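You operate a simulated robot arm through the tools that you are given. There is no shell and no other tool. Be economical: measure what you need, move in short steps, check, and stop when the job is done.

The job below is to be done with a simulated robot arm. You get a single attempt, and the scene is never put back.

TASK
Put the cream filter element from the top of the long yellow-legged bench on the front of the wooden board on the crate. Put the black tin on the top of the long yellow-legged bench away on the grey pillar shelf. Take the white ring labelled "Left" from the top of the long yellow-legged bench and leave it on the square silver plate there. Put the white logger labelled "72" from the top of the long yellow-legged bench on the lower shelf of the long yellow-legged bench and the white logger marked "29" on top of the small blue block. Put one of the steel rings from the top of the long yellow-legged bench on top of the white stepped plug. The order is free. Set down upright: cream filter element, black tin, white logger.

Only the result counts: the job must be done as asked and must still hold three seconds after the hand-in. Knocking over, shifting, dropping, spilling or breaking anything else fails it.

THE ROBOT
A 7-joint arm with a two-finger parallel gripper on a trunk, on a base that drives. Base frame: it is fixed to the floor where the robot stands at the start and does not move with it; the origin is under the middle of the robot, x ahead of it, y to its left, z up; the surface under the hand at the start is at about z = 0.8. Readings come in m, degrees, newtons and seconds.
With the tool pointing down near the work surface it reaches from about 0.44 to 0.9 m from the robot's upright axis, wherever it stands. Its first joint turns from -17.0 to 126.0 degrees. Places, roughly: black tin (6x6x7 cm) [0.9, -0.4, 0.8]; cream filter element [0.5, 0, 0.75]; front of the wooden board on the crate [-4.2, -1.4, 0.4]; grey pillar shelf (15x37 cm) [-9.24, -1.1, 1.56]; lower shelf of the long yellow-legged bench [0.8, -1.3, 0.2]; small blue block (6x6x5 cm) [0.9, -1.2, 0.8]; square silver plate [1, -0.25, 0.75]; steel ring [0.5, -1.75, 0.75]; steel ring (5x5x4 cm) [0.8, -1.8, 0.8]; white logger [0.5, -1.5, 0.75]; white ring [0.75, -0.75, 0.75]; white stepped plug (6x6x5 cm) [0.5, -1.9, 0.8]. Payload 1.57 kg.
The TCP is the grasp point between the finger pads, 0.03 m short of the fingertips. In the tool frame z runs along the fingers and y along their closing line. The gripper opens to 0.08 m. The fingers are 0.017 m wide and 0.012 m thick; the gripper's body (0.04 by 0.082 m) begins 0.08 m behind the TCP.
Orientation is that of the tool frame in the base frame, as [roll, pitch, yaw] about the fixed x, y, z axes, in that order (R = Rz(yaw) Ry(pitch) Rx(roll)). With the fingers straight down and closing along the base's y, the tool's x points along the base's -x, its y along +y and its z along -z.

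THE INTERFACE
- The arm moves only by the tool send_rows. Its arguments are lists of equal length, an entry for each row: "angular": the turn, a rotation vector about the tool's x, y, z in degrees, a list of three; "xyz": the shift along the tool's x, y, z in m, a list of three; "jaw": the gripper command, from -1 (shut) to 1 (fully open), values between in proportion. In form: {"angular": [[wx, wy, wz], ...], "xyz": [[dx, dy, dz], ...], "jaw": [jaw, ...]}. A call has 1 to 10 rows; each row is the pose to reach, as a shift and turn from the pose commanded when the call began, along the tool's axes at that moment. Rows are played at 5 a second. More than 0.05 m and 8.6 degrees between two rows, or a gripper value outside its range, and nothing of the call is played. A pose out of reach is approached as far as the arm can. The call stops where the force on the tool passes 40 N (or 10 N more than at its start, if that is more) or the arm is blocked; 0.2 s more then pass. The fingers move at their own pace (about 0.045 m/s each) and stop on an object; they squeeze with about 22 N. The grip force told is the motor's: it shows also when the fingers shut on nothing. Time passes only in rows, and 0.2 s behind the last, so rows that repeat a pose let the fingers close. The reply holds the time, the measured pose of the TCP, the force on the tool along the base axes, the opening and the grip force, in the units named above and with some noise, with the torque about the TCP (base axes, N m) and any sound that the robot's microphone picked up.
- Cameras (640 x 400 px; columns grow to the right, rows downward): "scene" is now at [0.0027, -0.2428, 1.3155]; the picture's right is [-0.13, -0.99, 0.00], its down [-0.65, 0.08, -0.76] and it looks along [0.75, -0.10, -0.65] (base axes); focal length 248 px, centre (320, 200). "wrist" rides on the gripper at [0.072, -0.006, -0.122] in the tool frame; the picture's right is [0.09, 1.00, 0.00], its down [-0.84, 0.08, -0.54] and it looks along [-0.54, 0.05, 0.84] (tool axes); focal length 238 px, centre (320, 200). There is no depth. A picture from a camera that has moved, and an enlarged one, comes with that camera's place and axes in the base frame and with its lens.
- camera(camera): a new picture of that camera. It takes no simulated time.
- slide_trunk(by): slides the trunk up (or, below 0, down) by that many m; the arm and the scene camera ride with it, the base frame stays. It gives what a move gives, with no picture.
- steer(legs): drives the robot by 1 to 6 legs, each [ahead, left, turn to the left] in m, m and degrees, along the robot's own axes; the way and the turn of a leg run together, so that a leg with both is an arc; at most 1.5 m and 180 degrees a leg. The arm and the cameras ride along, it lands a little off, and it stops where it bumps. It gives what a move gives.
- aim_head(pan, tilt): turns the head with the scene camera to pan (to the left, within 109 degrees either way) and tilt (down, from -29 to 69), counted from straight ahead of the robot. It gives what a move gives.
- enlarge(camera, box): a new picture of the part [left, top, right, bottom] of that camera's present view, enlarged. It takes no simulated time.
- close_job(): hands the job in; it is judged then, once.

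Go step by step. Nothing tells you exact positions but the pictures and the camera data: compare them with the known pose of the tool, close in by small moves and look again before you grip or let go. The budget is 186 turns and 164 pictures, counting those below and the enlarged ones. Unless the task says otherwise, let go and move clear before handing in.

The tools are called after "Request:" as name(argument=value, ...) on one line, values as JSON. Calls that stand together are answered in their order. send_rows: Moves the arm, as the interface text tells. Its arguments: {"type":"object","properties":{"angular":{"type":"array"},"xyz":{"type":"array"},"jaw":{"type":"array"}},"required":["angular","xyz","jaw"]} The other tools are called the same way: slide_trunk (by) slides the trunk up or down; steer (legs) drives the base; aim_head (pan, tilt) turns the head that bears the scene camera; camera (camera) takes a picture; enlarge (camera, box) takes an enlarged picture of a part of a camera's view; close_job () hands the job in.

At the start:

```text
clock: 0.0
ee_pos: [0.7089, -0.0356, 1.1057]
orientation: [-180.0, 0.0, -179.9]
force: [-0.2, 0.5, 0.1]
moment: [0.03, -0.01, 0.03]
finger_gap: 0.0802
gripper_force: 0.1
trunk travel left (down, up): [-0.7, 0.09]
robot x, y, heading: [-0.0027, -0.0008, 0.0]
head pan, tilt: [-7.2, 40.6]
```

scene: 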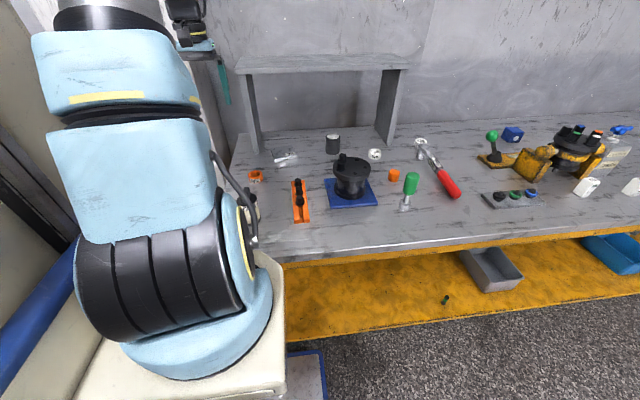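
wrist: 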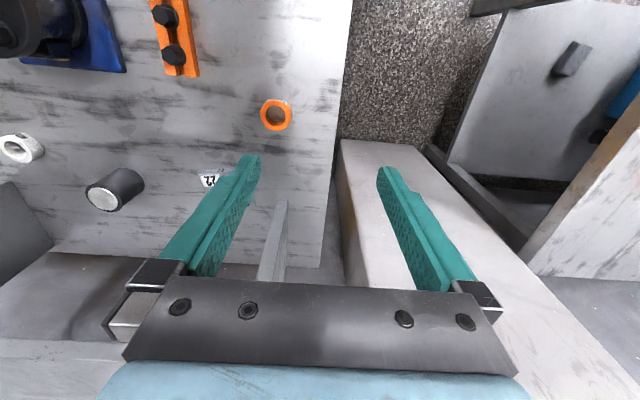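

I see the bench ahead with its left end near the robot; most items lie to the right. I'll look closer at the table parts first.

Request:
enlarge(camera="scene", box=[220, 100, 420, 225])

Request:
enlarge(camera="scene", box=[400, 100, 640, 250])

Request:
aim_head(pan=-50, tilt=35)

Request:
camera(camera="scene")

```text
3.20 times, centred on (320, 162) of scene
camera zoom: at [0.0027, -0.2428, 1.3155], right [-0.13, -0.99, 0.0], down [-0.65, 0.08, -0.76], along [0.75, -0.1, -0.65], focal length 793 px, centre (320, 320)
```

zoom: 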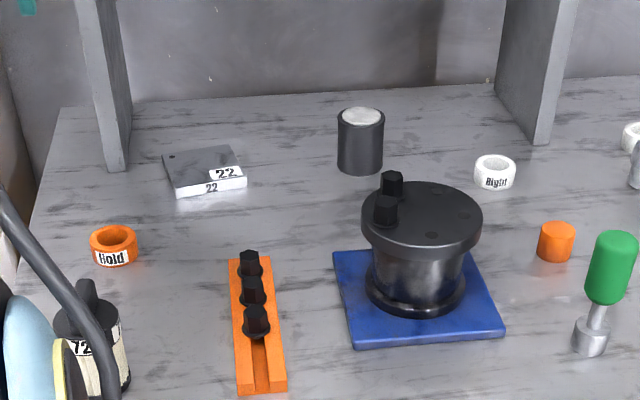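

```text
2.67 times, centred on (520, 175) of scene
camera zoom: at [0.0027, -0.2428, 1.3155], right [-0.13, -0.99, 0.0], down [-0.65, 0.08, -0.76], along [0.75, -0.1, -0.65], focal length 661 px, centre (-213, 267)
```

zoom: 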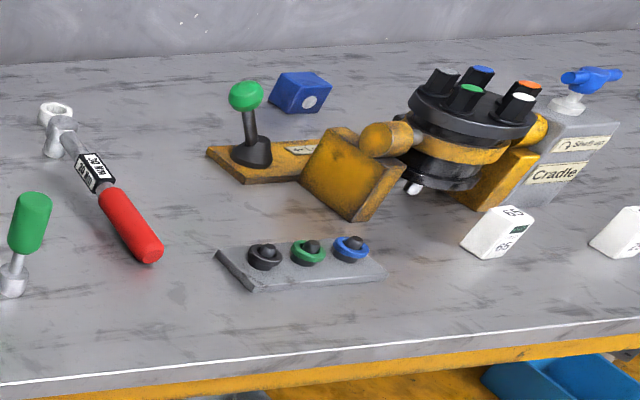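

```text
clock: 1.1
ee_pos: [0.7097, -0.0356, 1.104]
orientation: [-180.0, -0.1, 180.0]
force: [-0.1, -0.1, 0.2]
moment: [0.01, -0.01, -0.01]
finger_gap: 0.0799
gripper_force: 0.0
trunk travel left (down, up): [-0.7, 0.09]
robot x, y, heading: [0.0025, 0.0021, 0.1]
head pan, tilt: [-50.0, 35.0]
```

```text
159 pictures are left
camera scene: at [-0.0246, -0.2996, 1.3239], right [-0.77, -0.64, 0.0], down [-0.37, 0.44, -0.82], along [0.53, -0.63, -0.57], focal length 248 px, centre (320, 200)
```

scene: 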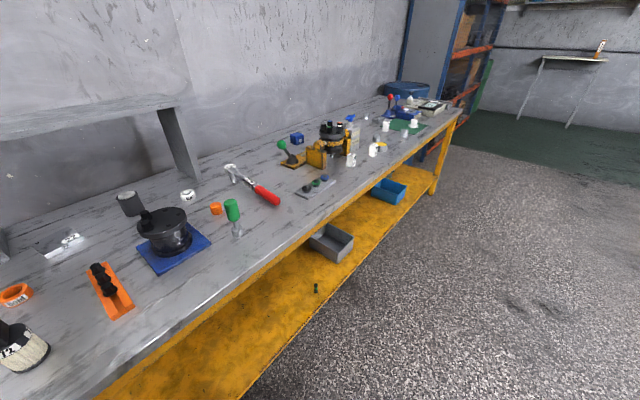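

The bench runs to the right along -y, with tin, plate "22", and rings ahead. I'll drive right along the bench to inspect the rest at close range before grasping.

Request:
steer(legs=[[0, -0.7, 0]])

Request:
aim_head(pan=0, tilt=42)

Request:
camera(camera="scene")

Request:
camera(camera="wrist")

```text
clock: 4.9
ee_pos: [0.711, -0.7275, 1.1047]
orientation: [180.0, 0.1, -179.8]
force: [0.5, -0.1, -0.2]
moment: [0.03, -0.01, 0.01]
finger_gap: 0.0802
gripper_force: 0.1
trunk travel left (down, up): [-0.7, 0.09]
robot x, y, heading: [-0.0008, -0.6943, 0.1]
head pan, tilt: [-50.0, 35.0]
```

```text
clock: 6.1
ee_pos: [0.7108, -0.7272, 1.1044]
orientation: [-179.9, 0.0, -179.8]
force: [0.6, -0.6, -0.8]
moment: [0.02, 0.0, -0.04]
finger_gap: 0.08
gripper_force: 0.0
trunk travel left (down, up): [-0.7, 0.09]
robot x, y, heading: [0.0025, -0.6912, 0.3]
head pan, tilt: [0.0, 42.0]
```

```text
158 pictures are left
camera scene: at [0.0043, -0.9263, 1.3134], right [0.0, -1.0, 0.0], down [-0.67, 0.0, -0.74], along [0.74, 0.0, -0.67], focal length 248 px, centre (320, 200)
```

scene: 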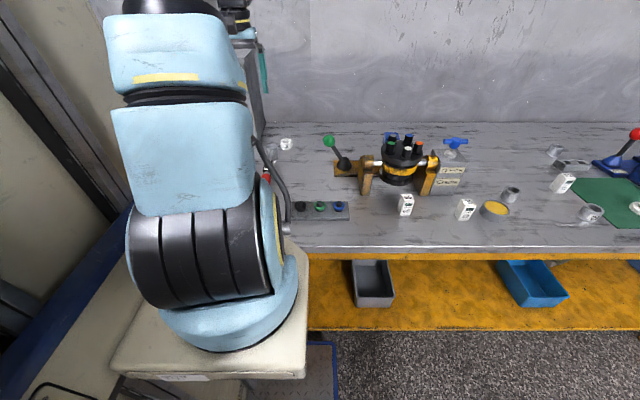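

```text
157 pictures are left
camera wrist: at [0.6387, -0.7349, 1.2262], right [-0.1, 1.0, 0.0], down [0.84, 0.08, 0.54], along [0.54, 0.05, -0.84], focal length 238 px, centre (320, 200)
```

wrist: 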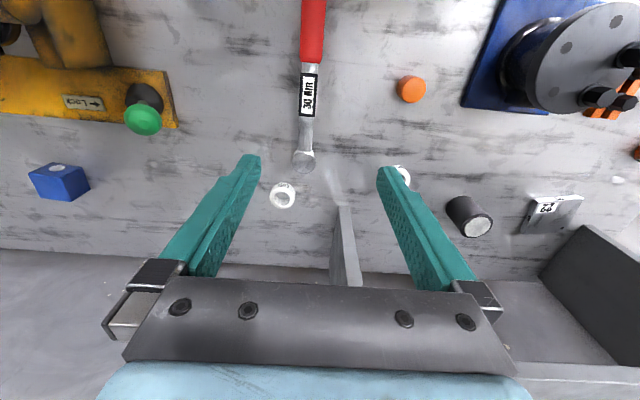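

The rings near hammer and the loggers are visible. I'll enlarge to read labels.

Request:
enlarge(camera="scene", box=[380, 120, 640, 250])

Request:
enlarge(camera="scene", box=[260, 120, 360, 182])

Request:
enlarge(camera="wrist", box=[240, 140, 560, 260])

```text
2.46 times, centred on (510, 185) of scene
camera zoom: at [0.0043, -0.9263, 1.3134], right [0.0, -1.0, 0.0], down [-0.67, 0.0, -0.74], along [0.74, 0.0, -0.67], focal length 610 px, centre (-148, 237)
```

zoom: 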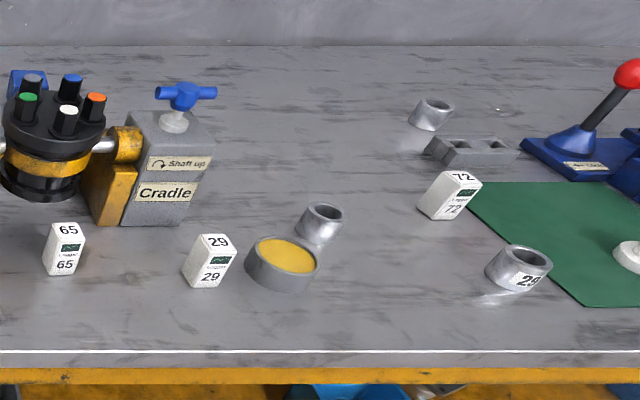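

```text
6.40 times, centred on (310, 151) of scene
camera zoom: at [0.0043, -0.9263, 1.3134], right [0.0, -1.0, 0.0], down [-0.67, 0.0, -0.74], along [0.74, 0.0, -0.67], focal length 1586 px, centre (384, 514)
```

zoom: 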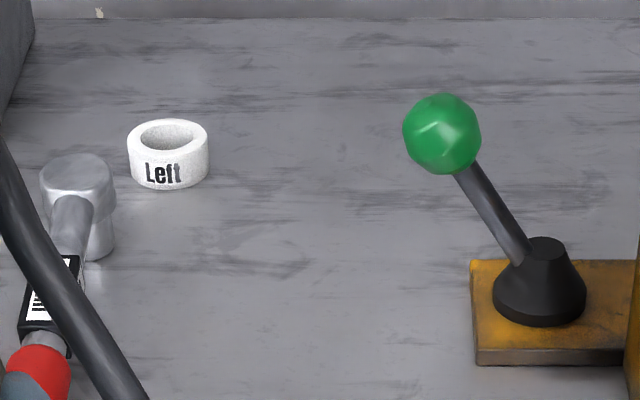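

```text
2.00 times, centred on (400, 200) of wrist
camera zoom: at [0.6387, -0.7349, 1.2262], right [-0.1, 1.0, 0.0], down [0.84, 0.08, 0.54], along [0.54, 0.05, -0.84], focal length 477 px, centre (160, 200)
```

zoom: 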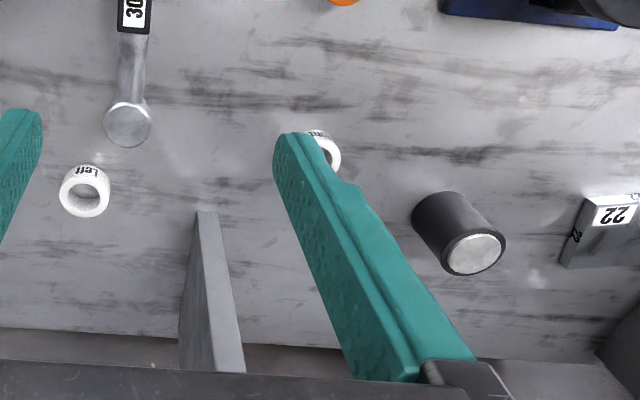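

The "Left" ring is by the hammer head; loggers 65, 29, 72 are identified. I'll check how much room the base has to move toward the bench.

Request:
aim_head(pan=-10, tilt=69)

Request:
camera(camera="scene")

```text
clock: 7.0
ee_pos: [0.7093, -0.7274, 1.1051]
orientation: [-180.0, 0.0, -179.9]
force: [-0.3, 0.1, -0.5]
moment: [0.01, 0.04, 0.01]
finger_gap: 0.0803
gripper_force: 0.0
trunk travel left (down, up): [-0.7, 0.09]
robot x, y, heading: [0.0029, -0.6911, 0.2]
head pan, tilt: [-10.0, 68.8]
```

```text
153 pictures are left
camera scene: at [-0.0241, -0.9361, 1.2803], right [-0.17, -0.99, 0.0], down [-0.92, 0.16, -0.36], along [0.36, -0.06, -0.93], focal length 248 px, centre (320, 200)
```

scene: 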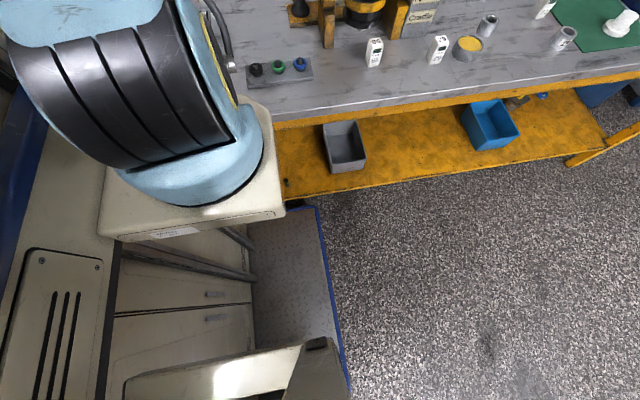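

The base front is already nearly at the bench; I'll work from here. Moving the hand over the "Left" ring (~[0.887,-0.784]).

Request:
send_rows(angular=[[0, 0, 0], [0, 0, 0], [0, 0, 0], [0, 0, 0], [0, 0, 0], [0, 0, 0], [0, 0, 0]], xyz=[[-0.025, -0.01, 0.02], [-0.05, -0.02, 0.04], [-0.08, -0.03, 0.06], [-0.11, -0.04, 0.08], [-0.14, -0.05, 0.11], [-0.178, -0.057, 0.13], [-0.178, -0.057, 0.14]], jaw=[1, 1, 1, 1, 1, 1, 1])

Request:
camera(camera="wrist")

```text
clock: 8.6
ee_pos: [0.8914, -0.784, 0.9648]
orientation: [-180.0, -0.1, -179.8]
force: [-0.5, 0.1, -0.7]
moment: [-0.02, 0.02, 0.02]
finger_gap: 0.0801
gripper_force: 0.0
trunk travel left (down, up): [-0.7, 0.09]
robot x, y, heading: [0.0002, -0.6956, 0.1]
head pan, tilt: [-10.0, 68.8]
```

```text
152 pictures are left
camera wrist: at [0.8199, -0.7923, 1.0859], right [-0.1, 1.0, 0.0], down [0.84, 0.08, 0.54], along [0.54, 0.05, -0.84], focal length 238 px, centre (320, 200)
```

wrist: 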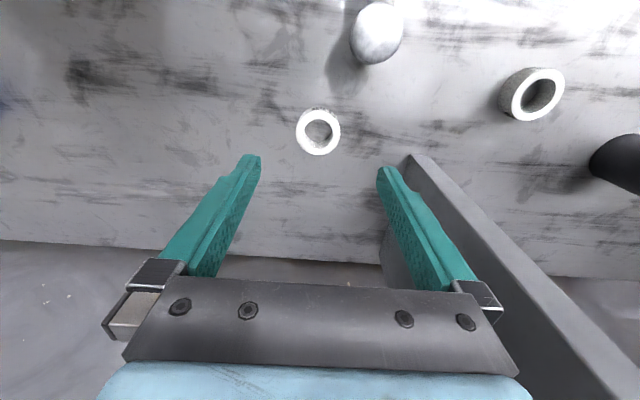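

Reach is fine and the ring is centered. Descending partway and rechecking.

Request:
send_rows(angular=[[0, 0, 0], [0, 0, 0], [0, 0, 0]], xyz=[[-0.001, 0, 0.04], [-0.001, 0, 0.08], [-0.001, 0, 0.11]], jaw=[1, 1, 1])

Request:
camera(camera="wrist")

```text
clock: 9.4
ee_pos: [0.8877, -0.7846, 0.854]
orientation: [179.9, 0.0, -179.8]
force: [0.2, -0.3, -0.4]
moment: [-0.03, -0.02, -0.03]
finger_gap: 0.0801
gripper_force: 0.1
trunk travel left (down, up): [-0.7, 0.09]
robot x, y, heading: [0.0009, -0.6965, 0.2]
head pan, tilt: [-10.0, 68.8]
```

```text
151 pictures are left
camera wrist: at [0.8162, -0.7913, 0.9764], right [-0.1, 1.0, 0.0], down [0.84, 0.08, 0.54], along [0.54, 0.05, -0.84], focal length 238 px, centre (320, 200)
```

wrist: 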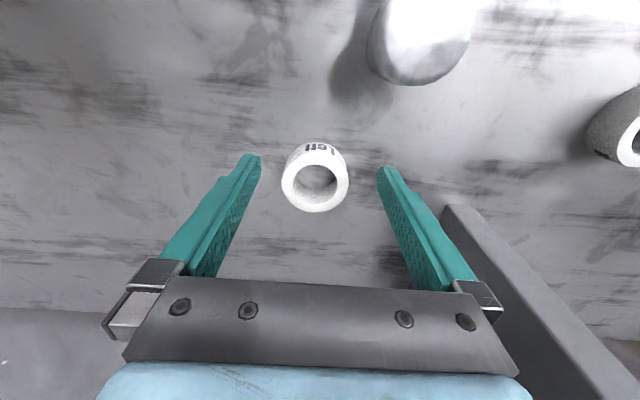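

Triangulated ring centre is about (0.897,-0.787), top z≈0.825. Adjust, descend and grip.

Request:
send_rows(angular=[[0, 0, 0], [0, 0, 0], [0, 0, 0], [0, 0, 0], [0, 0, 0], [0, 0, 0]], xyz=[[-0.009, -0.002, 0], [-0.009, -0.002, 0.018], [-0.009, -0.002, 0.018], [-0.009, -0.002, 0.018], [-0.009, -0.002, 0.018], [-0.009, -0.002, 0.018]], jaw=[1, 1, -1, -1, -1, -1])

Request:
camera(camera="wrist")

```text
clock: 10.8
ee_pos: [0.8972, -0.7867, 0.8352]
orientation: [180.0, 0.0, -179.8]
force: [0.6, -0.3, 0.1]
moment: [-0.02, 0.0, -0.02]
finger_gap: 0.0482
gripper_force: 21.8
trunk travel left (down, up): [-0.7, 0.09]
robot x, y, heading: [0.001, -0.6943, 0.3]
head pan, tilt: [-10.0, 68.8]
```

```text
150 pictures are left
camera wrist: at [0.8261, -0.7933, 0.9574], right [-0.1, 1.0, 0.0], down [0.84, 0.08, 0.54], along [0.54, 0.05, -0.84], focal length 238 px, centre (320, 200)
```

wrist: 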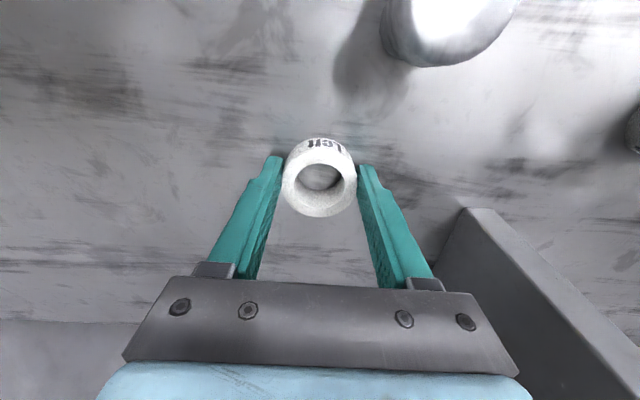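

Ring gripped (4.8 cm). Lift, retract, and drive left towards the silver plate.

Request:
send_rows(angular=[[0, 0, 0], [0, 0, 0], [0, 0, 0], [0, 0, 0], [0, 0, 0], [0, 0, 0], [0, 0, 0], [0, 0, 0], [0, 0, 0]], xyz=[[0, 0, -0.04], [0, 0, -0.08], [0, 0, -0.12], [0.03, 0, -0.15], [0.06, 0, -0.18], [0.09, 0, -0.21], [0.12, 0, -0.24], [0.15, 0, -0.26], [0.18, 0, -0.27]], jaw=[-1, -1, -1, -1, -1, -1, -1, -1, -1])

Request:
steer(legs=[[0, 0.5, 0]])

Request:
aim_head(pan=0, tilt=38)

Request:
camera(camera="scene")

Request:
camera(camera="wrist")

```text
clock: 12.8
ee_pos: [0.7159, -0.7855, 1.1084]
orientation: [-179.9, 0.1, -179.8]
force: [-0.1, -0.4, -0.6]
moment: [0.06, 0.01, 0.03]
finger_gap: 0.0482
gripper_force: 22.2
trunk travel left (down, up): [-0.7, 0.09]
robot x, y, heading: [-0.0021, -0.6977, 0.6]
head pan, tilt: [-10.0, 68.8]
```

```text
clock: 15.8
ee_pos: [0.7141, -0.2746, 1.1066]
orientation: [179.9, 0.0, -179.5]
force: [0.3, 0.0, -0.4]
moment: [0.0, -0.01, -0.01]
finger_gap: 0.0481
gripper_force: 22.5
trunk travel left (down, up): [-0.7, 0.09]
robot x, y, heading: [-0.0013, -0.1831, 0.3]
head pan, tilt: [-10.0, 68.8]
```

```text
clock: 16.7
ee_pos: [0.7137, -0.2746, 1.1069]
orientation: [-180.0, 0.0, -179.6]
force: [0.9, -0.4, -0.8]
moment: [-0.03, 0.0, 0.02]
finger_gap: 0.0483
gripper_force: 22.3
trunk travel left (down, up): [-0.7, 0.09]
robot x, y, heading: [-0.0012, -0.1865, 0.3]
head pan, tilt: [0.0, 38.0]
```

```text
149 pictures are left
camera scene: at [0.0053, -0.4181, 1.3192], right [0.01, -1.0, 0.0], down [-0.62, 0.0, -0.79], along [0.79, 0.01, -0.62], focal length 248 px, centre (320, 200)
```

scene: 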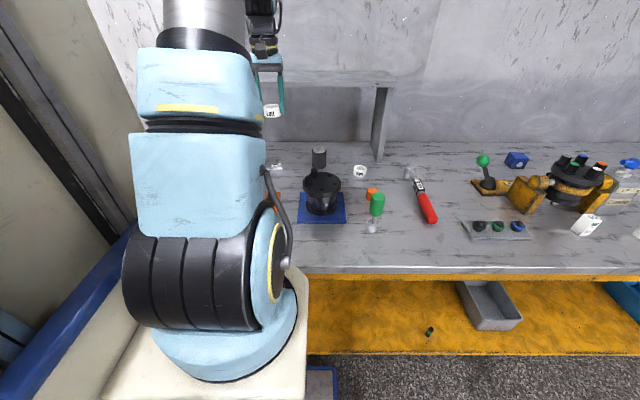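

```text
148 pictures are left
camera wrist: at [0.6425, -0.2826, 1.2293], right [-0.1, 1.0, 0.0], down [0.84, 0.08, 0.54], along [0.54, 0.05, -0.84], focal length 238 px, centre (320, 200)
```

wrist: 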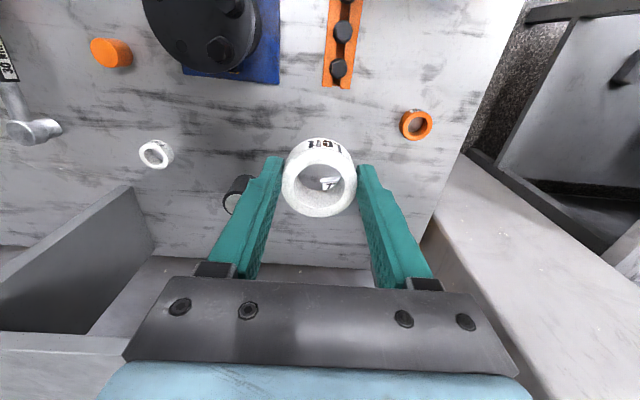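

The bench's left end is at y≈0; plate "22" is near (0.89,-0.215) close to the shelf front. I'll move the hand aside and lower to view the plate clearly.

Request:
send_rows(angular=[[0, 0, 0], [0, 0, 0], [0, 0, 0], [0, 0, 0]], xyz=[[-0.01, -0.03, 0.03], [-0.02, -0.06, 0.06], [-0.03, -0.09, 0.08], [-0.03, -0.1, 0.1]], jaw=[-1, -1, -1, -1])

Request:
camera(camera="wrist")

Request:
enlarge(camera="wrist", box=[380, 120, 640, 330])

```text
clock: 17.7
ee_pos: [0.7464, -0.3733, 1.0072]
orientation: [-179.9, 0.0, -179.6]
force: [-0.5, -0.1, 0.1]
moment: [-0.01, 0.0, 0.0]
finger_gap: 0.0485
gripper_force: 21.9
trunk travel left (down, up): [-0.7, 0.09]
robot x, y, heading: [-0.0041, -0.1854, 0.3]
head pan, tilt: [0.0, 38.0]
```

```text
147 pictures are left
camera wrist: at [0.6747, -0.3818, 1.1291], right [-0.1, 1.0, 0.0], down [0.84, 0.08, 0.54], along [0.54, 0.05, -0.84], focal length 238 px, centre (320, 200)
```

wrist: 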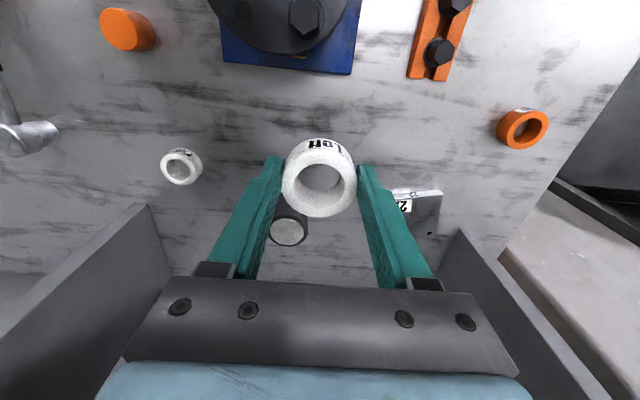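

```text
1.90 times, centred on (510, 225) of wrist
camera zoom: at [0.6747, -0.3818, 1.1291], right [-0.1, 1.0, 0.0], down [0.84, 0.08, 0.54], along [0.54, 0.05, -0.84], focal length 454 px, centre (-42, 152)
```

zoom: 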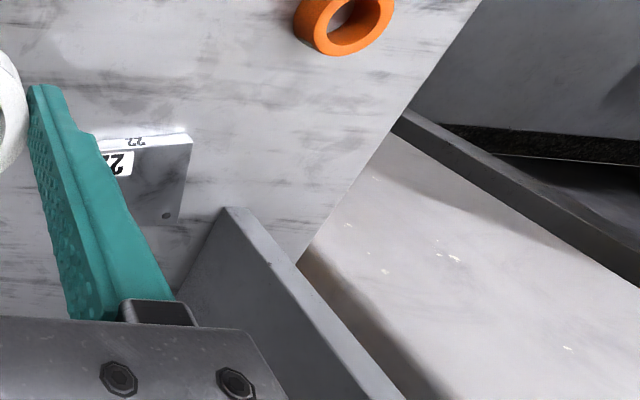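

The plate spans about x 0.85–0.94, y -0.26…-0.16, partly under the shelf front (x≈0.923). I'll tilt the hand back 12° to clear the board and move above the plate.

Request:
send_rows(angular=[[0, -4, 0], [0, -8, 0], [0, -12, 0], [0, -12, 0], [0, -12, 0], [0, -12, 0]], xyz=[[0.0, 0.035, 0.0], [-0.02, 0.07, 0.01], [-0.05, 0.1, 0.03], [-0.08, 0.13, 0.05], [-0.11, 0.158, 0.07], [-0.132, 0.158, 0.11]], jaw=[-1, -1, -1, -1, -1, -1])

Request:
camera(camera="wrist")

```text
clock: 19.1
ee_pos: [0.8793, -0.2146, 0.8988]
orientation: [180.0, 12.1, -179.5]
force: [-0.7, 0.7, 0.3]
moment: [-0.01, 0.01, 0.05]
finger_gap: 0.0483
gripper_force: 22.4
trunk travel left (down, up): [-0.7, 0.09]
robot x, y, heading: [0.0012, -0.1837, 0.4]
head pan, tilt: [0.0, 38.0]
```

```text
145 pictures are left
camera wrist: at [0.7824, -0.2228, 1.0027], right [-0.1, 1.0, -0.02], down [0.7, 0.08, 0.71], along [0.7, 0.05, -0.71], focal length 238 px, centre (320, 200)
```

wrist: 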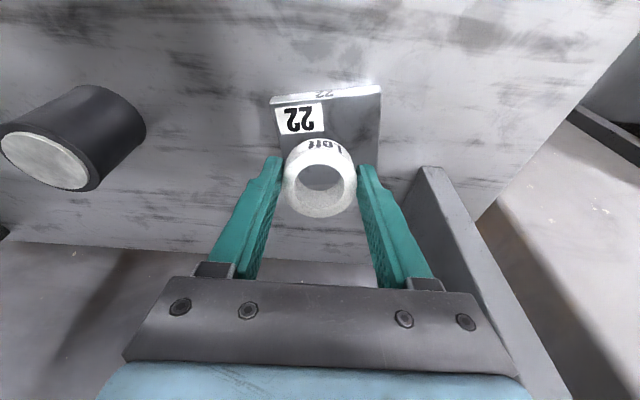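

Plate and ring are aligned well. Lowering toward the plate (top ≈0.815).

Request:
send_rows(angular=[[0, 0, 0], [0, 0, 0], [0, 0, 0], [0, 0, 0]], xyz=[[0.001, 0.001, 0.015], [0.002, 0.001, 0.03], [0.0033, 0.001, 0.039], [0.0043, 0.001, 0.044]], jaw=[-1, -1, -1, -1])

Request:
camera(camera="wrist")

```text
clock: 20.1
ee_pos: [0.8803, -0.2149, 0.8549]
orientation: [180.0, 12.1, -179.7]
force: [0.2, -0.2, 0.4]
moment: [0.04, 0.02, 0.0]
finger_gap: 0.0482
gripper_force: 22.0
trunk travel left (down, up): [-0.7, 0.09]
robot x, y, heading: [-0.0006, -0.1829, 0.5]
head pan, tilt: [0.0, 38.0]
```

```text
144 pictures are left
camera wrist: at [0.785, -0.2222, 0.958], right [-0.1, 0.99, -0.02], down [0.7, 0.08, 0.71], along [0.7, 0.05, -0.71], focal length 238 px, centre (320, 200)
```

wrist: 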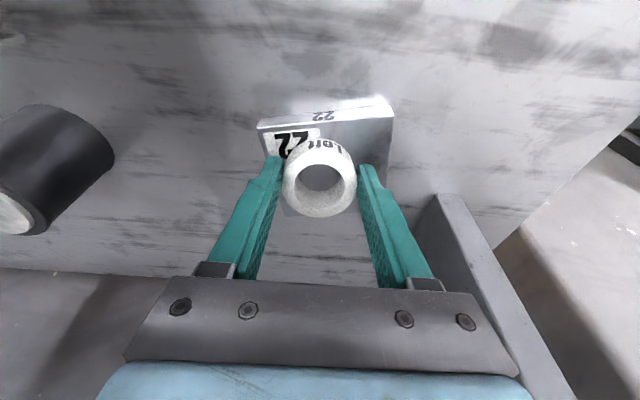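

No contact yet; lower a few millimetres more.

Request:
send_rows(angular=[[0, 0, 0], [0, 0, 0], [0, 0, 0]], xyz=[[0.0004, 0, 0.002], [0.0008, 0, 0.004], [0.001, 0, 0.005]], jaw=[-1, -1, -1])

```text
clock: 20.9
ee_pos: [0.8812, -0.2141, 0.8494]
orientation: [179.9, 12.2, -179.5]
force: [2.0, -1.6, 13.8]
moment: [-0.05, 0.1, 0.04]
finger_gap: 0.0484
gripper_force: 21.7
trunk travel left (down, up): [-0.7, 0.09]
robot x, y, heading: [0.0023, -0.1855, 0.6]
head pan, tilt: [0.0, 38.0]
```

Contact made (14 N). Release and withdraw along the tool axis.

Request:
send_rows(angular=[[0, 0, 0], [0, 0, 0], [0, 0, 0], [0, 0, 0], [0, 0, 0], [0, 0, 0]], xyz=[[0, 0, 0], [0, 0, 0], [0, 0, -0.03], [0, 0, -0.07], [0, 0, -0.11], [0, 0, -0.15]], jaw=[0.6, 0.6, 0.6, 0.6, 0.8, 1])

Request:
camera(camera="wrist")

```text
clock: 22.3
ee_pos: [0.8498, -0.2153, 0.9954]
orientation: [-180.0, 12.1, -179.7]
force: [0.1, 0.1, 0.2]
moment: [0.0, 0.02, 0.01]
finger_gap: 0.0801
gripper_force: 0.1
trunk travel left (down, up): [-0.7, 0.09]
robot x, y, heading: [0.0002, -0.184, 0.3]
head pan, tilt: [0.0, 38.0]
```

```text
143 pictures are left
camera wrist: at [0.754, -0.2231, 1.0986], right [-0.1, 0.99, -0.02], down [0.71, 0.08, 0.7], along [0.7, 0.05, -0.71], focal length 238 px, centre (320, 200)
```

wrist: 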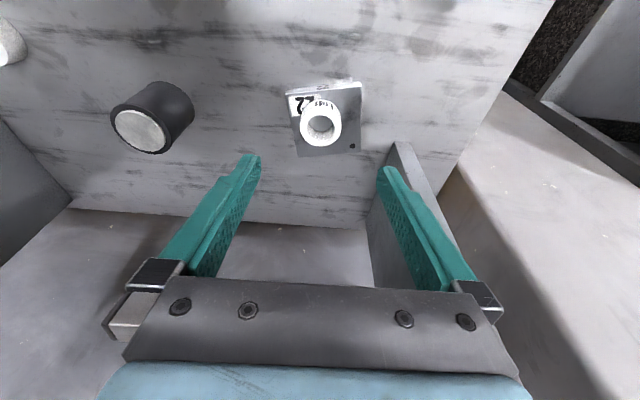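

Ring "Left" rests on the plate. Next I'll raise the arm and drive right to the loggers' area (y≈-1.55).

Request:
send_rows(angular=[[0, 2, 0], [0, 4, 0], [0, 6, 0], [0, 8, 0], [0, 10, 0], [0, 12, 0], [0, 12, 0]], xyz=[[0.027, 0, -0.033], [0.053, 0, -0.066], [0.08, 0, -0.098], [0.107, 0, -0.131], [0.133, 0, -0.164], [0.16, 0, -0.196], [0.187, 0, -0.229]], jaw=[1, 1, 1, 1, 1, 1, 1])

Request:
steer(legs=[[0, -1.4, 0]])

Request:
aim_head(pan=0, tilt=45)

Request:
camera(camera="scene")

Request:
camera(camera="wrist")

```text
clock: 23.9
ee_pos: [0.6172, -0.2166, 1.1828]
orientation: [180.0, 0.0, -179.6]
force: [0.1, -0.6, 0.3]
moment: [0.03, 0.05, 0.03]
finger_gap: 0.08
gripper_force: 0.1
trunk travel left (down, up): [-0.7, 0.09]
robot x, y, heading: [-0.0008, -0.1847, 0.4]
head pan, tilt: [0.0, 38.0]
```

```text
clock: 30.9
ee_pos: [0.6193, -1.6248, 1.1837]
orientation: [180.0, 0.0, 179.7]
force: [0.3, 0.1, 0.2]
moment: [0.01, 0.0, 0.0]
finger_gap: 0.0801
gripper_force: 0.1
trunk travel left (down, up): [-0.7, 0.09]
robot x, y, heading: [0.0022, -1.5855, -0.4]
head pan, tilt: [0.0, 38.0]
```

```text
clock: 31.6
ee_pos: [0.619, -1.6244, 1.1835]
orientation: [180.0, 0.0, 179.6]
force: [-0.2, -0.7, -0.4]
moment: [0.02, 0.01, 0.02]
finger_gap: 0.0798
gripper_force: 0.1
trunk travel left (down, up): [-0.7, 0.09]
robot x, y, heading: [0.0019, -1.586, -0.2]
head pan, tilt: [0.0, 45.0]
```

```text
142 pictures are left
camera scene: at [-0.0005, -1.8174, 1.3091], right [0.0, -1.0, 0.0], down [-0.71, 0.0, -0.71], along [0.71, 0.0, -0.71], focal length 248 px, centre (320, 200)
```

scene: 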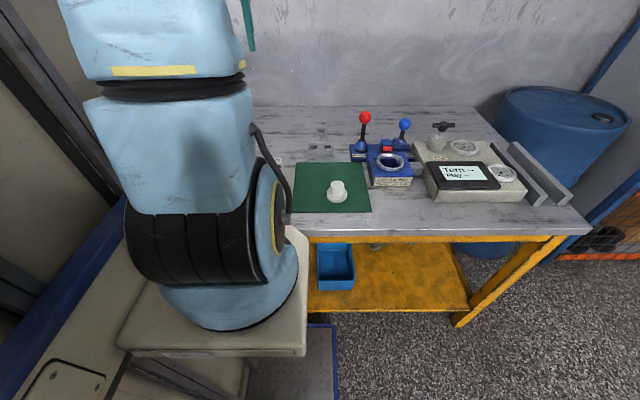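

```text
141 pictures are left
camera wrist: at [0.5478, -1.6312, 1.3054], right [-0.09, 1.0, 0.0], down [0.84, 0.07, 0.54], along [0.54, 0.05, -0.84], focal length 238 px, centre (320, 200)
```

wrist: 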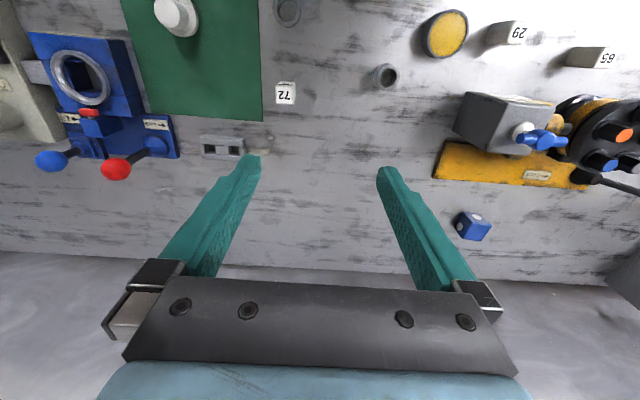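

Loggers, plug and rings are in the wrist view. Enlarge for details.

Request:
enlarge(camera="wrist", box=[130, 0, 410, 175])

Request:
enlarge(camera="wrist", box=[400, 0, 640, 250])

Request:
enlarge(camera="scene", box=[280, 100, 540, 240])

```text
2.29 times, centred on (270, 88) of wrist
camera zoom: at [0.5478, -1.6312, 1.3054], right [-0.09, 1.0, 0.0], down [0.84, 0.07, 0.54], along [0.54, 0.05, -0.84], focal length 545 px, centre (434, 457)
```

zoom: 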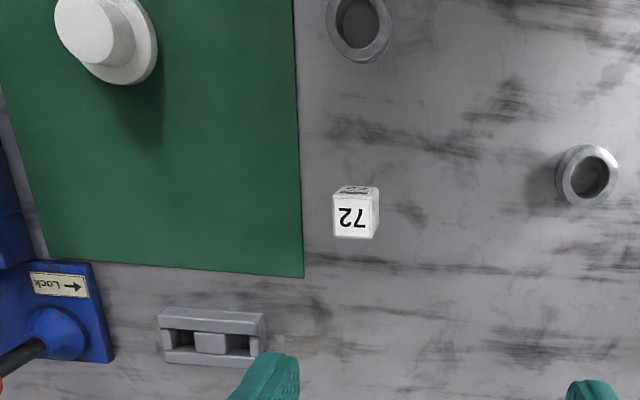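

```text
1.60 times, centred on (520, 125) of wrist
camera zoom: at [0.5478, -1.6312, 1.3054], right [-0.09, 1.0, 0.0], down [0.84, 0.07, 0.54], along [0.54, 0.05, -0.84], focal length 381 px, centre (0, 320)
```

zoom: 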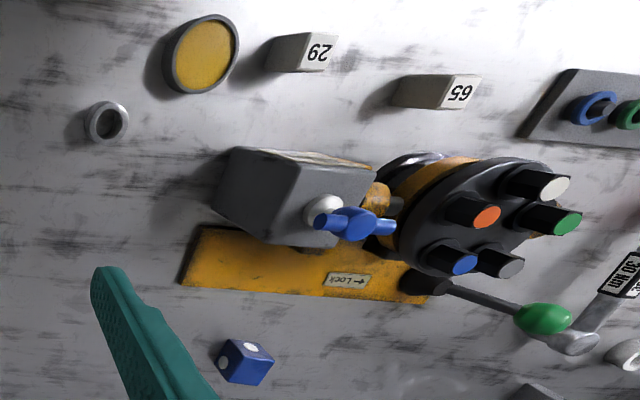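

```text
2.46 times, centred on (410, 170) of scene
camera zoom: at [-0.0005, -1.8174, 1.3091], right [0.0, -1.0, 0.0], down [-0.71, 0.0, -0.71], along [0.71, 0.0, -0.71], focal length 610 px, centre (98, 274)
```

zoom: 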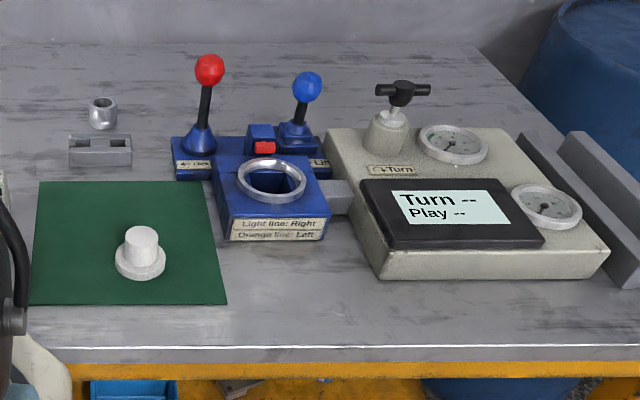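

I'll take logger 29 first. Drive left 0.18 m and move the hand above it (~[0.495,-1.334]).

Request:
steer(legs=[[0, 0.18, 0]])

Request:
send_rows(angular=[[0, 0, 0], [0, 0, 0], [0, 0, 0], [0, 0, 0], [0, 0, 0], [0, 0, 0]], xyz=[[0.025, 0.02, 0.03], [0.05, 0.04, 0.06], [0.075, 0.06, 0.09], [0.1, 0.08, 0.12], [0.12, 0.1, 0.15], [0.124, 0.108, 0.19]], jaw=[1, 1, 1, 1, 1, 1])

Request:
camera(camera="wrist")

```text
clock: 33.1
ee_pos: [0.6188, -1.4388, 1.1839]
orientation: [180.0, 0.0, 179.8]
force: [-0.8, 0.2, 0.2]
moment: [0.01, 0.04, 0.0]
finger_gap: 0.08
gripper_force: 0.0
trunk travel left (down, up): [-0.7, 0.09]
robot x, y, heading: [0.0022, -1.3979, -0.1]
head pan, tilt: [0.0, 45.0]
```

```text
clock: 34.5
ee_pos: [0.5005, -1.3335, 0.9907]
orientation: [180.0, 0.0, 179.8]
force: [-0.3, -0.6, -0.5]
moment: [0.01, -0.02, 0.01]
finger_gap: 0.0799
gripper_force: 0.1
trunk travel left (down, up): [-0.7, 0.09]
robot x, y, heading: [0.0042, -1.3997, -0.1]
head pan, tilt: [0.0, 45.0]
```

```text
137 pictures are left
camera wrist: at [0.429, -1.3401, 1.1125], right [-0.09, 1.0, 0.0], down [0.84, 0.07, 0.54], along [0.54, 0.05, -0.84], focal length 238 px, centre (320, 200)
```

wrist: 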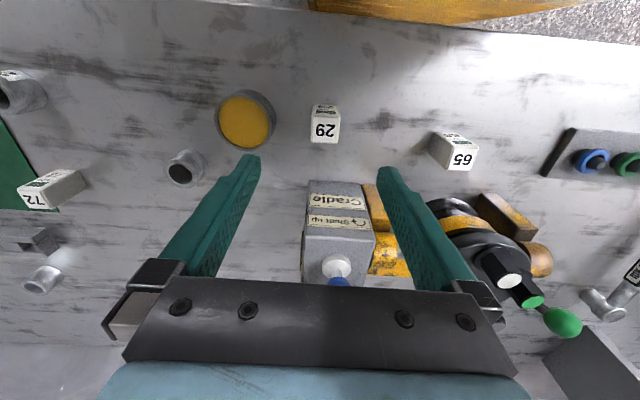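

Logger 29 (≈3×3×7 cm) centre ≈(0.501,-1.327). Descend and grip.

Request:
send_rows(angular=[[0, 0, 0], [0, 0, 0], [0, 0, 0], [0, 0, 0]], xyz=[[0, 0.006, 0.04], [0, 0.006, 0.08], [0, 0.006, 0.12], [0, 0.006, 0.141]], jaw=[1, 1, 1, 1])

Request:
camera(camera="wrist")

```text
clock: 35.5
ee_pos: [0.4972, -1.3265, 0.8493]
orientation: [-180.0, 0.0, 179.7]
force: [-0.3, 0.4, 0.9]
moment: [0.0, -0.02, -0.01]
finger_gap: 0.0798
gripper_force: 0.0
trunk travel left (down, up): [-0.7, 0.09]
robot x, y, heading: [-0.0006, -1.403, -0.4]
head pan, tilt: [0.0, 45.0]
```

```text
136 pictures are left
camera wrist: at [0.4252, -1.3337, 0.9715], right [-0.09, 1.0, 0.0], down [0.84, 0.07, 0.54], along [0.54, 0.05, -0.84], focal length 238 px, centre (320, 200)
```

wrist: 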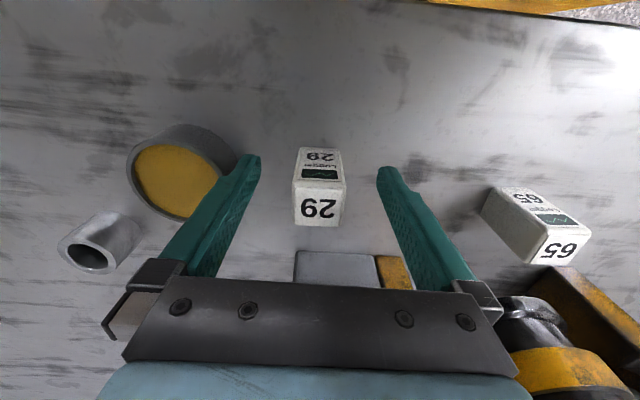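

Logger is between the fingers. Closing.

Request:
send_rows(angular=[[0, 0, 0], [0, 0, 0], [0, 0, 0], [0, 0, 0], [0, 0, 0], [0, 0, 0]], xyz=[[0.003, 0, 0], [0.003, 0, 0], [0.003, 0, 0], [0.003, 0, 0], [0.003, 0, 0], [0.003, 0, 0]], jaw=[1, -1, -1, -1, -1, -1])

Request:
camera(camera="wrist")

```text
clock: 36.9
ee_pos: [0.494, -1.3263, 0.8508]
orientation: [-180.0, 0.0, 179.8]
force: [0.4, -0.4, -0.4]
moment: [0.04, 0.0, 0.02]
finger_gap: 0.0304
gripper_force: 21.9
trunk travel left (down, up): [-0.7, 0.09]
robot x, y, heading: [0.0004, -1.3982, -0.2]
head pan, tilt: [0.0, 45.0]
```

```text
135 pictures are left
camera wrist: at [0.4233, -1.3334, 0.9724], right [-0.09, 1.0, 0.0], down [0.84, 0.08, 0.54], along [0.54, 0.05, -0.84], focal length 238 px, centre (320, 200)
```

wrist: 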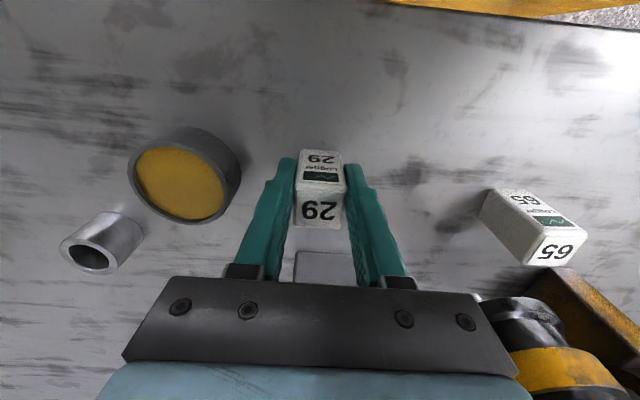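

Gripped (3.0 cm). Lift straight up above the machine height, then go toward the blue block.

Request:
send_rows(angular=[[0, 0, 0], [0, 0, 0], [0, 0, 0], [0, 0, 0], [0, 0, 0], [0, 0, 0], [0, 0, 0], [0, 0, 0]], xyz=[[0, 0, -0.042], [0, 0, -0.084], [0, 0, -0.126], [0, 0, -0.168], [0, 0, -0.21], [0, 0, -0.252], [0, 0, -0.294], [0, 0, -0.33]], jaw=[-1, -1, -1, -1, -1, -1, -1, -1])

Request:
send_rows(angular=[[0, 0, 0], [0, 0, 0], [0, 0, 0], [0, 0, 0], [0, 0, 0], [0, 0, 0], [0, 0, 0]], xyz=[[-0.045, 0.0, 0], [-0.09, 0.0, 0], [-0.135, 0.01, 0], [-0.18, 0.02, 0], [-0.225, 0.035, 0], [-0.27, 0.05, 0], [-0.3, 0.06, 0]], jaw=[-1, -1, -1, -1, -1, -1, -1])

Request:
camera(camera="wrist")

```text
clock: 38.7
ee_pos: [0.5017, -1.3339, 1.1778]
orientation: [179.9, -0.6, 179.1]
force: [-0.6, -0.1, -0.5]
moment: [-0.04, 0.02, 0.03]
finger_gap: 0.0305
gripper_force: 21.8
trunk travel left (down, up): [-0.7, 0.09]
robot x, y, heading: [0.0014, -1.4, -0.3]
head pan, tilt: [0.0, 45.0]
```

```text
clock: 40.3
ee_pos: [0.792, -1.2678, 1.1839]
orientation: [-179.8, 0.0, 179.9]
force: [0.0, -0.3, -0.9]
moment: [0.04, -0.06, 0.01]
finger_gap: 0.0306
gripper_force: 21.7
trunk travel left (down, up): [-0.7, 0.09]
robot x, y, heading: [0.0018, -1.4039, -0.1]
head pan, tilt: [0.0, 45.0]
```

```text
134 pictures are left
camera wrist: at [0.7216, -1.2745, 1.3058], right [-0.09, 1.0, 0.0], down [0.84, 0.08, 0.54], along [0.54, 0.05, -0.84], focal length 238 px, centre (320, 200)
```

wrist: 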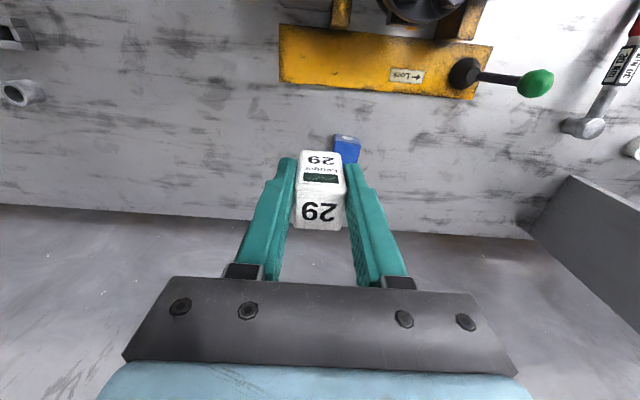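

The block is hidden partly by the logger; I'll shift the hand to the side for a clear look.

Request:
send_rows(angular=[[0, 0, 0], [0, 0, 0], [0, 0, 0]], xyz=[[-0.01, -0.04, 0.02], [-0.02, -0.08, 0.05], [-0.03, -0.11, 0.08]], jaw=[-1, -1, -1])

Request:
enlarge(camera="wrist", box=[320, 80, 560, 230])

```text
refused: row 2 steps farther than a row can; nothing moved
```

```text
2.67 times, centred on (440, 155) of wrist
camera zoom: at [0.7216, -1.2745, 1.3058], right [-0.09, 1.0, 0.0], down [0.84, 0.08, 0.54], along [0.54, 0.05, -0.84], focal length 636 px, centre (0, 320)
```

zoom: 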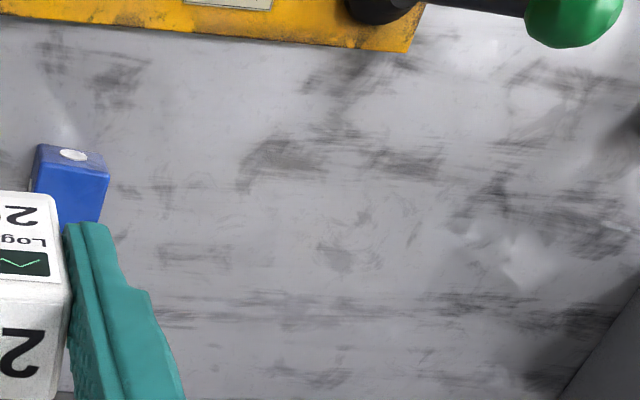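

Request:
send_rows(angular=[[0, 0, 0], [0, 0, 0], [0, 0, 0], [0, 0, 0]], xyz=[[-0.01, -0.03, 0.02], [-0.02, -0.06, 0.04], [-0.03, -0.09, 0.06], [-0.03, -0.11, 0.09]], jaw=[-1, -1, -1, -1])

Request:
enlarge(camera="wrist", box=[320, 80, 560, 230])

```text
clock: 41.3
ee_pos: [0.8238, -1.3766, 1.095]
orientation: [180.0, 0.1, 179.9]
force: [0.7, -0.1, -1.3]
moment: [-0.04, -0.01, -0.01]
finger_gap: 0.0307
gripper_force: 22.0
trunk travel left (down, up): [-0.7, 0.09]
robot x, y, heading: [-0.0014, -1.4039, -0.2]
head pan, tilt: [0.0, 45.0]
```

```text
2.67 times, centred on (440, 155) of wrist
camera zoom: at [0.7527, -1.3829, 1.2166], right [-0.09, 1.0, 0.0], down [0.84, 0.08, 0.54], along [0.54, 0.05, -0.84], focal length 636 px, centre (0, 320)
```

zoom: 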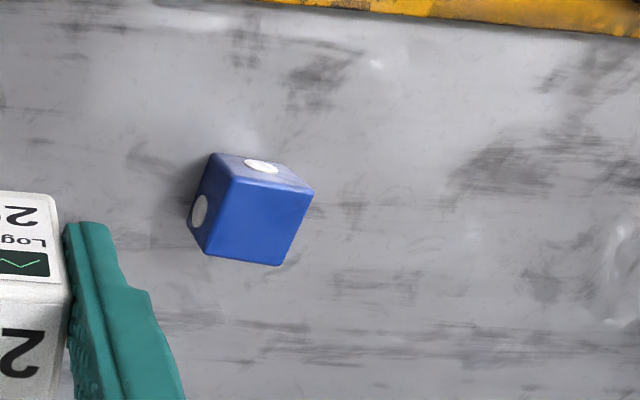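

Block top centre is ≈(0.903,-1.206,0.85). I'll drive left 0.18 m for reach and then go above it.

Request:
steer(legs=[[0, 0.17, 0]])

Request:
send_rows(angular=[[0, 0, 0], [0, 0, 0], [0, 0, 0], [0, 0, 0]], xyz=[[-0.03, 0, 0.03], [-0.06, 0.0, 0.06], [-0.079, 0, 0.09], [-0.079, 0, 0.12]], jaw=[-1, -1, -1, -1])

Request:
camera(camera="wrist")

```text
clock: 42.8
ee_pos: [0.8244, -1.2085, 1.0951]
orientation: [180.0, -0.1, 179.8]
force: [-0.3, -0.7, -0.9]
moment: [0.03, 0.03, 0.02]
finger_gap: 0.0305
gripper_force: 22.0
trunk travel left (down, up): [-0.7, 0.09]
robot x, y, heading: [0.0014, -1.2323, -0.0]
head pan, tilt: [0.0, 45.0]
```

```text
clock: 43.8
ee_pos: [0.9021, -1.2099, 0.9757]
orientation: [-180.0, 0.0, 179.9]
force: [-0.6, 0.8, -0.3]
moment: [0.0, -0.01, 0.0]
finger_gap: 0.0307
gripper_force: 21.8
trunk travel left (down, up): [-0.7, 0.09]
robot x, y, heading: [0.0004, -1.2353, -0.1]
head pan, tilt: [0.0, 45.0]
```

```text
131 pictures are left
camera wrist: at [0.831, -1.217, 1.0975], right [-0.09, 1.0, 0.0], down [0.84, 0.08, 0.54], along [0.54, 0.05, -0.84], focal length 238 px, centre (320, 200)
```

wrist: 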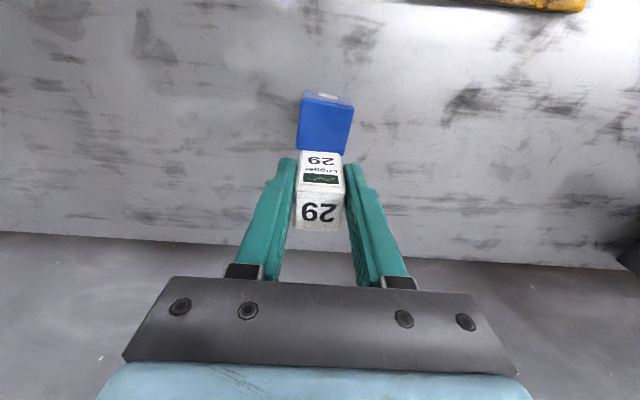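

Aligned (5 mm correction in y). Descending.

Request:
send_rows(angular=[[0, 0, 0], [0, 0, 0], [0, 0, 0], [0, 0, 0]], xyz=[[0, 0.005, 0.03], [0, 0.005, 0.055], [0, 0.005, 0.066], [0, 0.005, 0.07]], jaw=[-1, -1, -1, -1])

Request:
camera(camera="wrist")

```text
clock: 44.8
ee_pos: [0.9023, -1.2048, 0.9042]
orientation: [-180.0, 0.0, 179.8]
force: [-1.3, -0.6, -0.4]
moment: [0.0, -0.02, 0.01]
finger_gap: 0.0306
gripper_force: 21.7
trunk travel left (down, up): [-0.7, 0.09]
robot x, y, heading: [-0.0002, -1.2361, -0.2]
head pan, tilt: [0.0, 45.0]
```

```text
130 pictures are left
camera wrist: at [0.8306, -1.2116, 1.0264], right [-0.09, 1.0, 0.0], down [0.84, 0.08, 0.54], along [0.54, 0.05, -0.84], focal length 238 px, centre (320, 200)
```

wrist: 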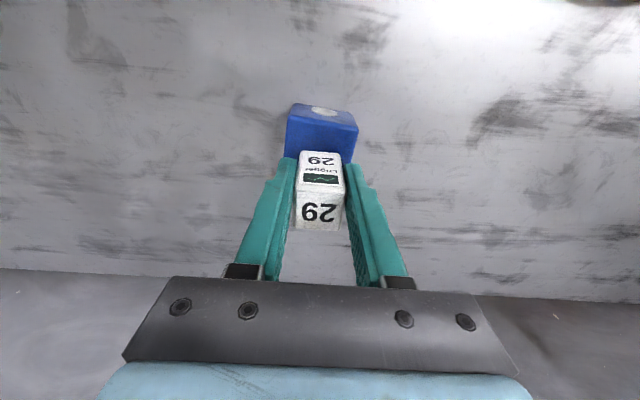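

Request:
send_rows(angular=[[0, 0, 0], [0, 0, 0], [0, 0, 0]], xyz=[[0, 0, 0.0015], [0, 0, 0.003], [0, 0, 0.004]], jaw=[-1, -1, -1])

```text
clock: 45.6
ee_pos: [0.9019, -1.2037, 0.9015]
orientation: [-180.0, 0.0, 179.8]
force: [0.1, 0.0, -0.8]
moment: [-0.03, 0.02, 0.03]
finger_gap: 0.0307
gripper_force: 22.2
trunk travel left (down, up): [-0.7, 0.09]
robot x, y, heading: [0.0018, -1.2377, -0.1]
head pan, tilt: [0.0, 45.0]
```

Request:
send_rows(angular=[[0, 0, 0], [0, 0, 0], [0, 0, 0]], xyz=[[0, 0, 0.001], [0, 0, 0.002], [0, 0, 0.003]], jaw=[-1, -1, -1])

```text
clock: 46.4
ee_pos: [0.9034, -1.2036, 0.9011]
orientation: [180.0, 0.1, 179.7]
force: [-3.5, -1.0, 10.2]
moment: [-0.03, 0.15, 0.03]
finger_gap: 0.0303
gripper_force: 22.1
trunk travel left (down, up): [-0.7, 0.09]
robot x, y, heading: [0.0017, -1.2343, -0.2]
head pan, tilt: [0.0, 45.0]
```

Contact at 10 N. Release gently and lift off.

Request:
send_rows(angular=[[0, 0, 0], [0, 0, 0], [0, 0, 0], [0, 0, 0], [0, 0, 0], [0, 0, 0], [0, 0, 0]], xyz=[[0, 0, -0.001], [0, 0, -0.001], [0, 0, -0.001], [0, 0, -0.04], [0, 0, -0.08], [0, 0, -0.12], [0, 0, -0.16]], jaw=[0, 0.3, 0.5, 0.5, 0.7, 1, 1])

Request:
camera(camera="wrist")

```text
clock: 48.0
ee_pos: [0.8895, -1.2101, 1.055]
orientation: [-180.0, -0.1, 179.9]
force: [0.5, 0.1, -0.9]
moment: [0.0, 0.05, 0.01]
finger_gap: 0.0797
gripper_force: 0.0
out of reach, approached as far as the arm can: row 6, 7
trunk travel left (down, up): [-0.7, 0.09]
robot x, y, heading: [0.0031, -1.2302, -0.5]
head pan, tilt: [0.0, 45.0]
```

```text
129 pictures are left
camera wrist: at [0.8183, -1.217, 1.177], right [-0.09, 1.0, 0.0], down [0.84, 0.08, 0.54], along [0.54, 0.05, -0.84], focal length 238 px, centre (320, 200)
```

wrist: 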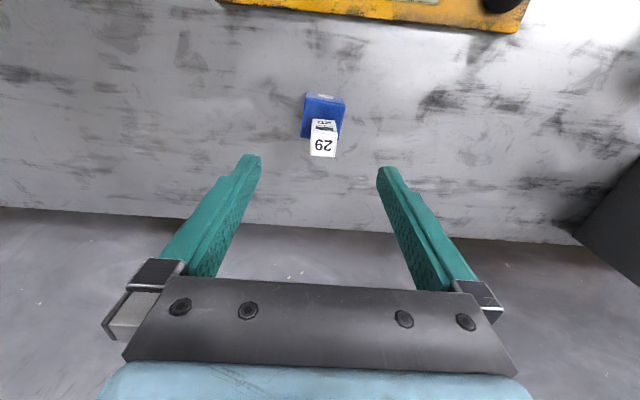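

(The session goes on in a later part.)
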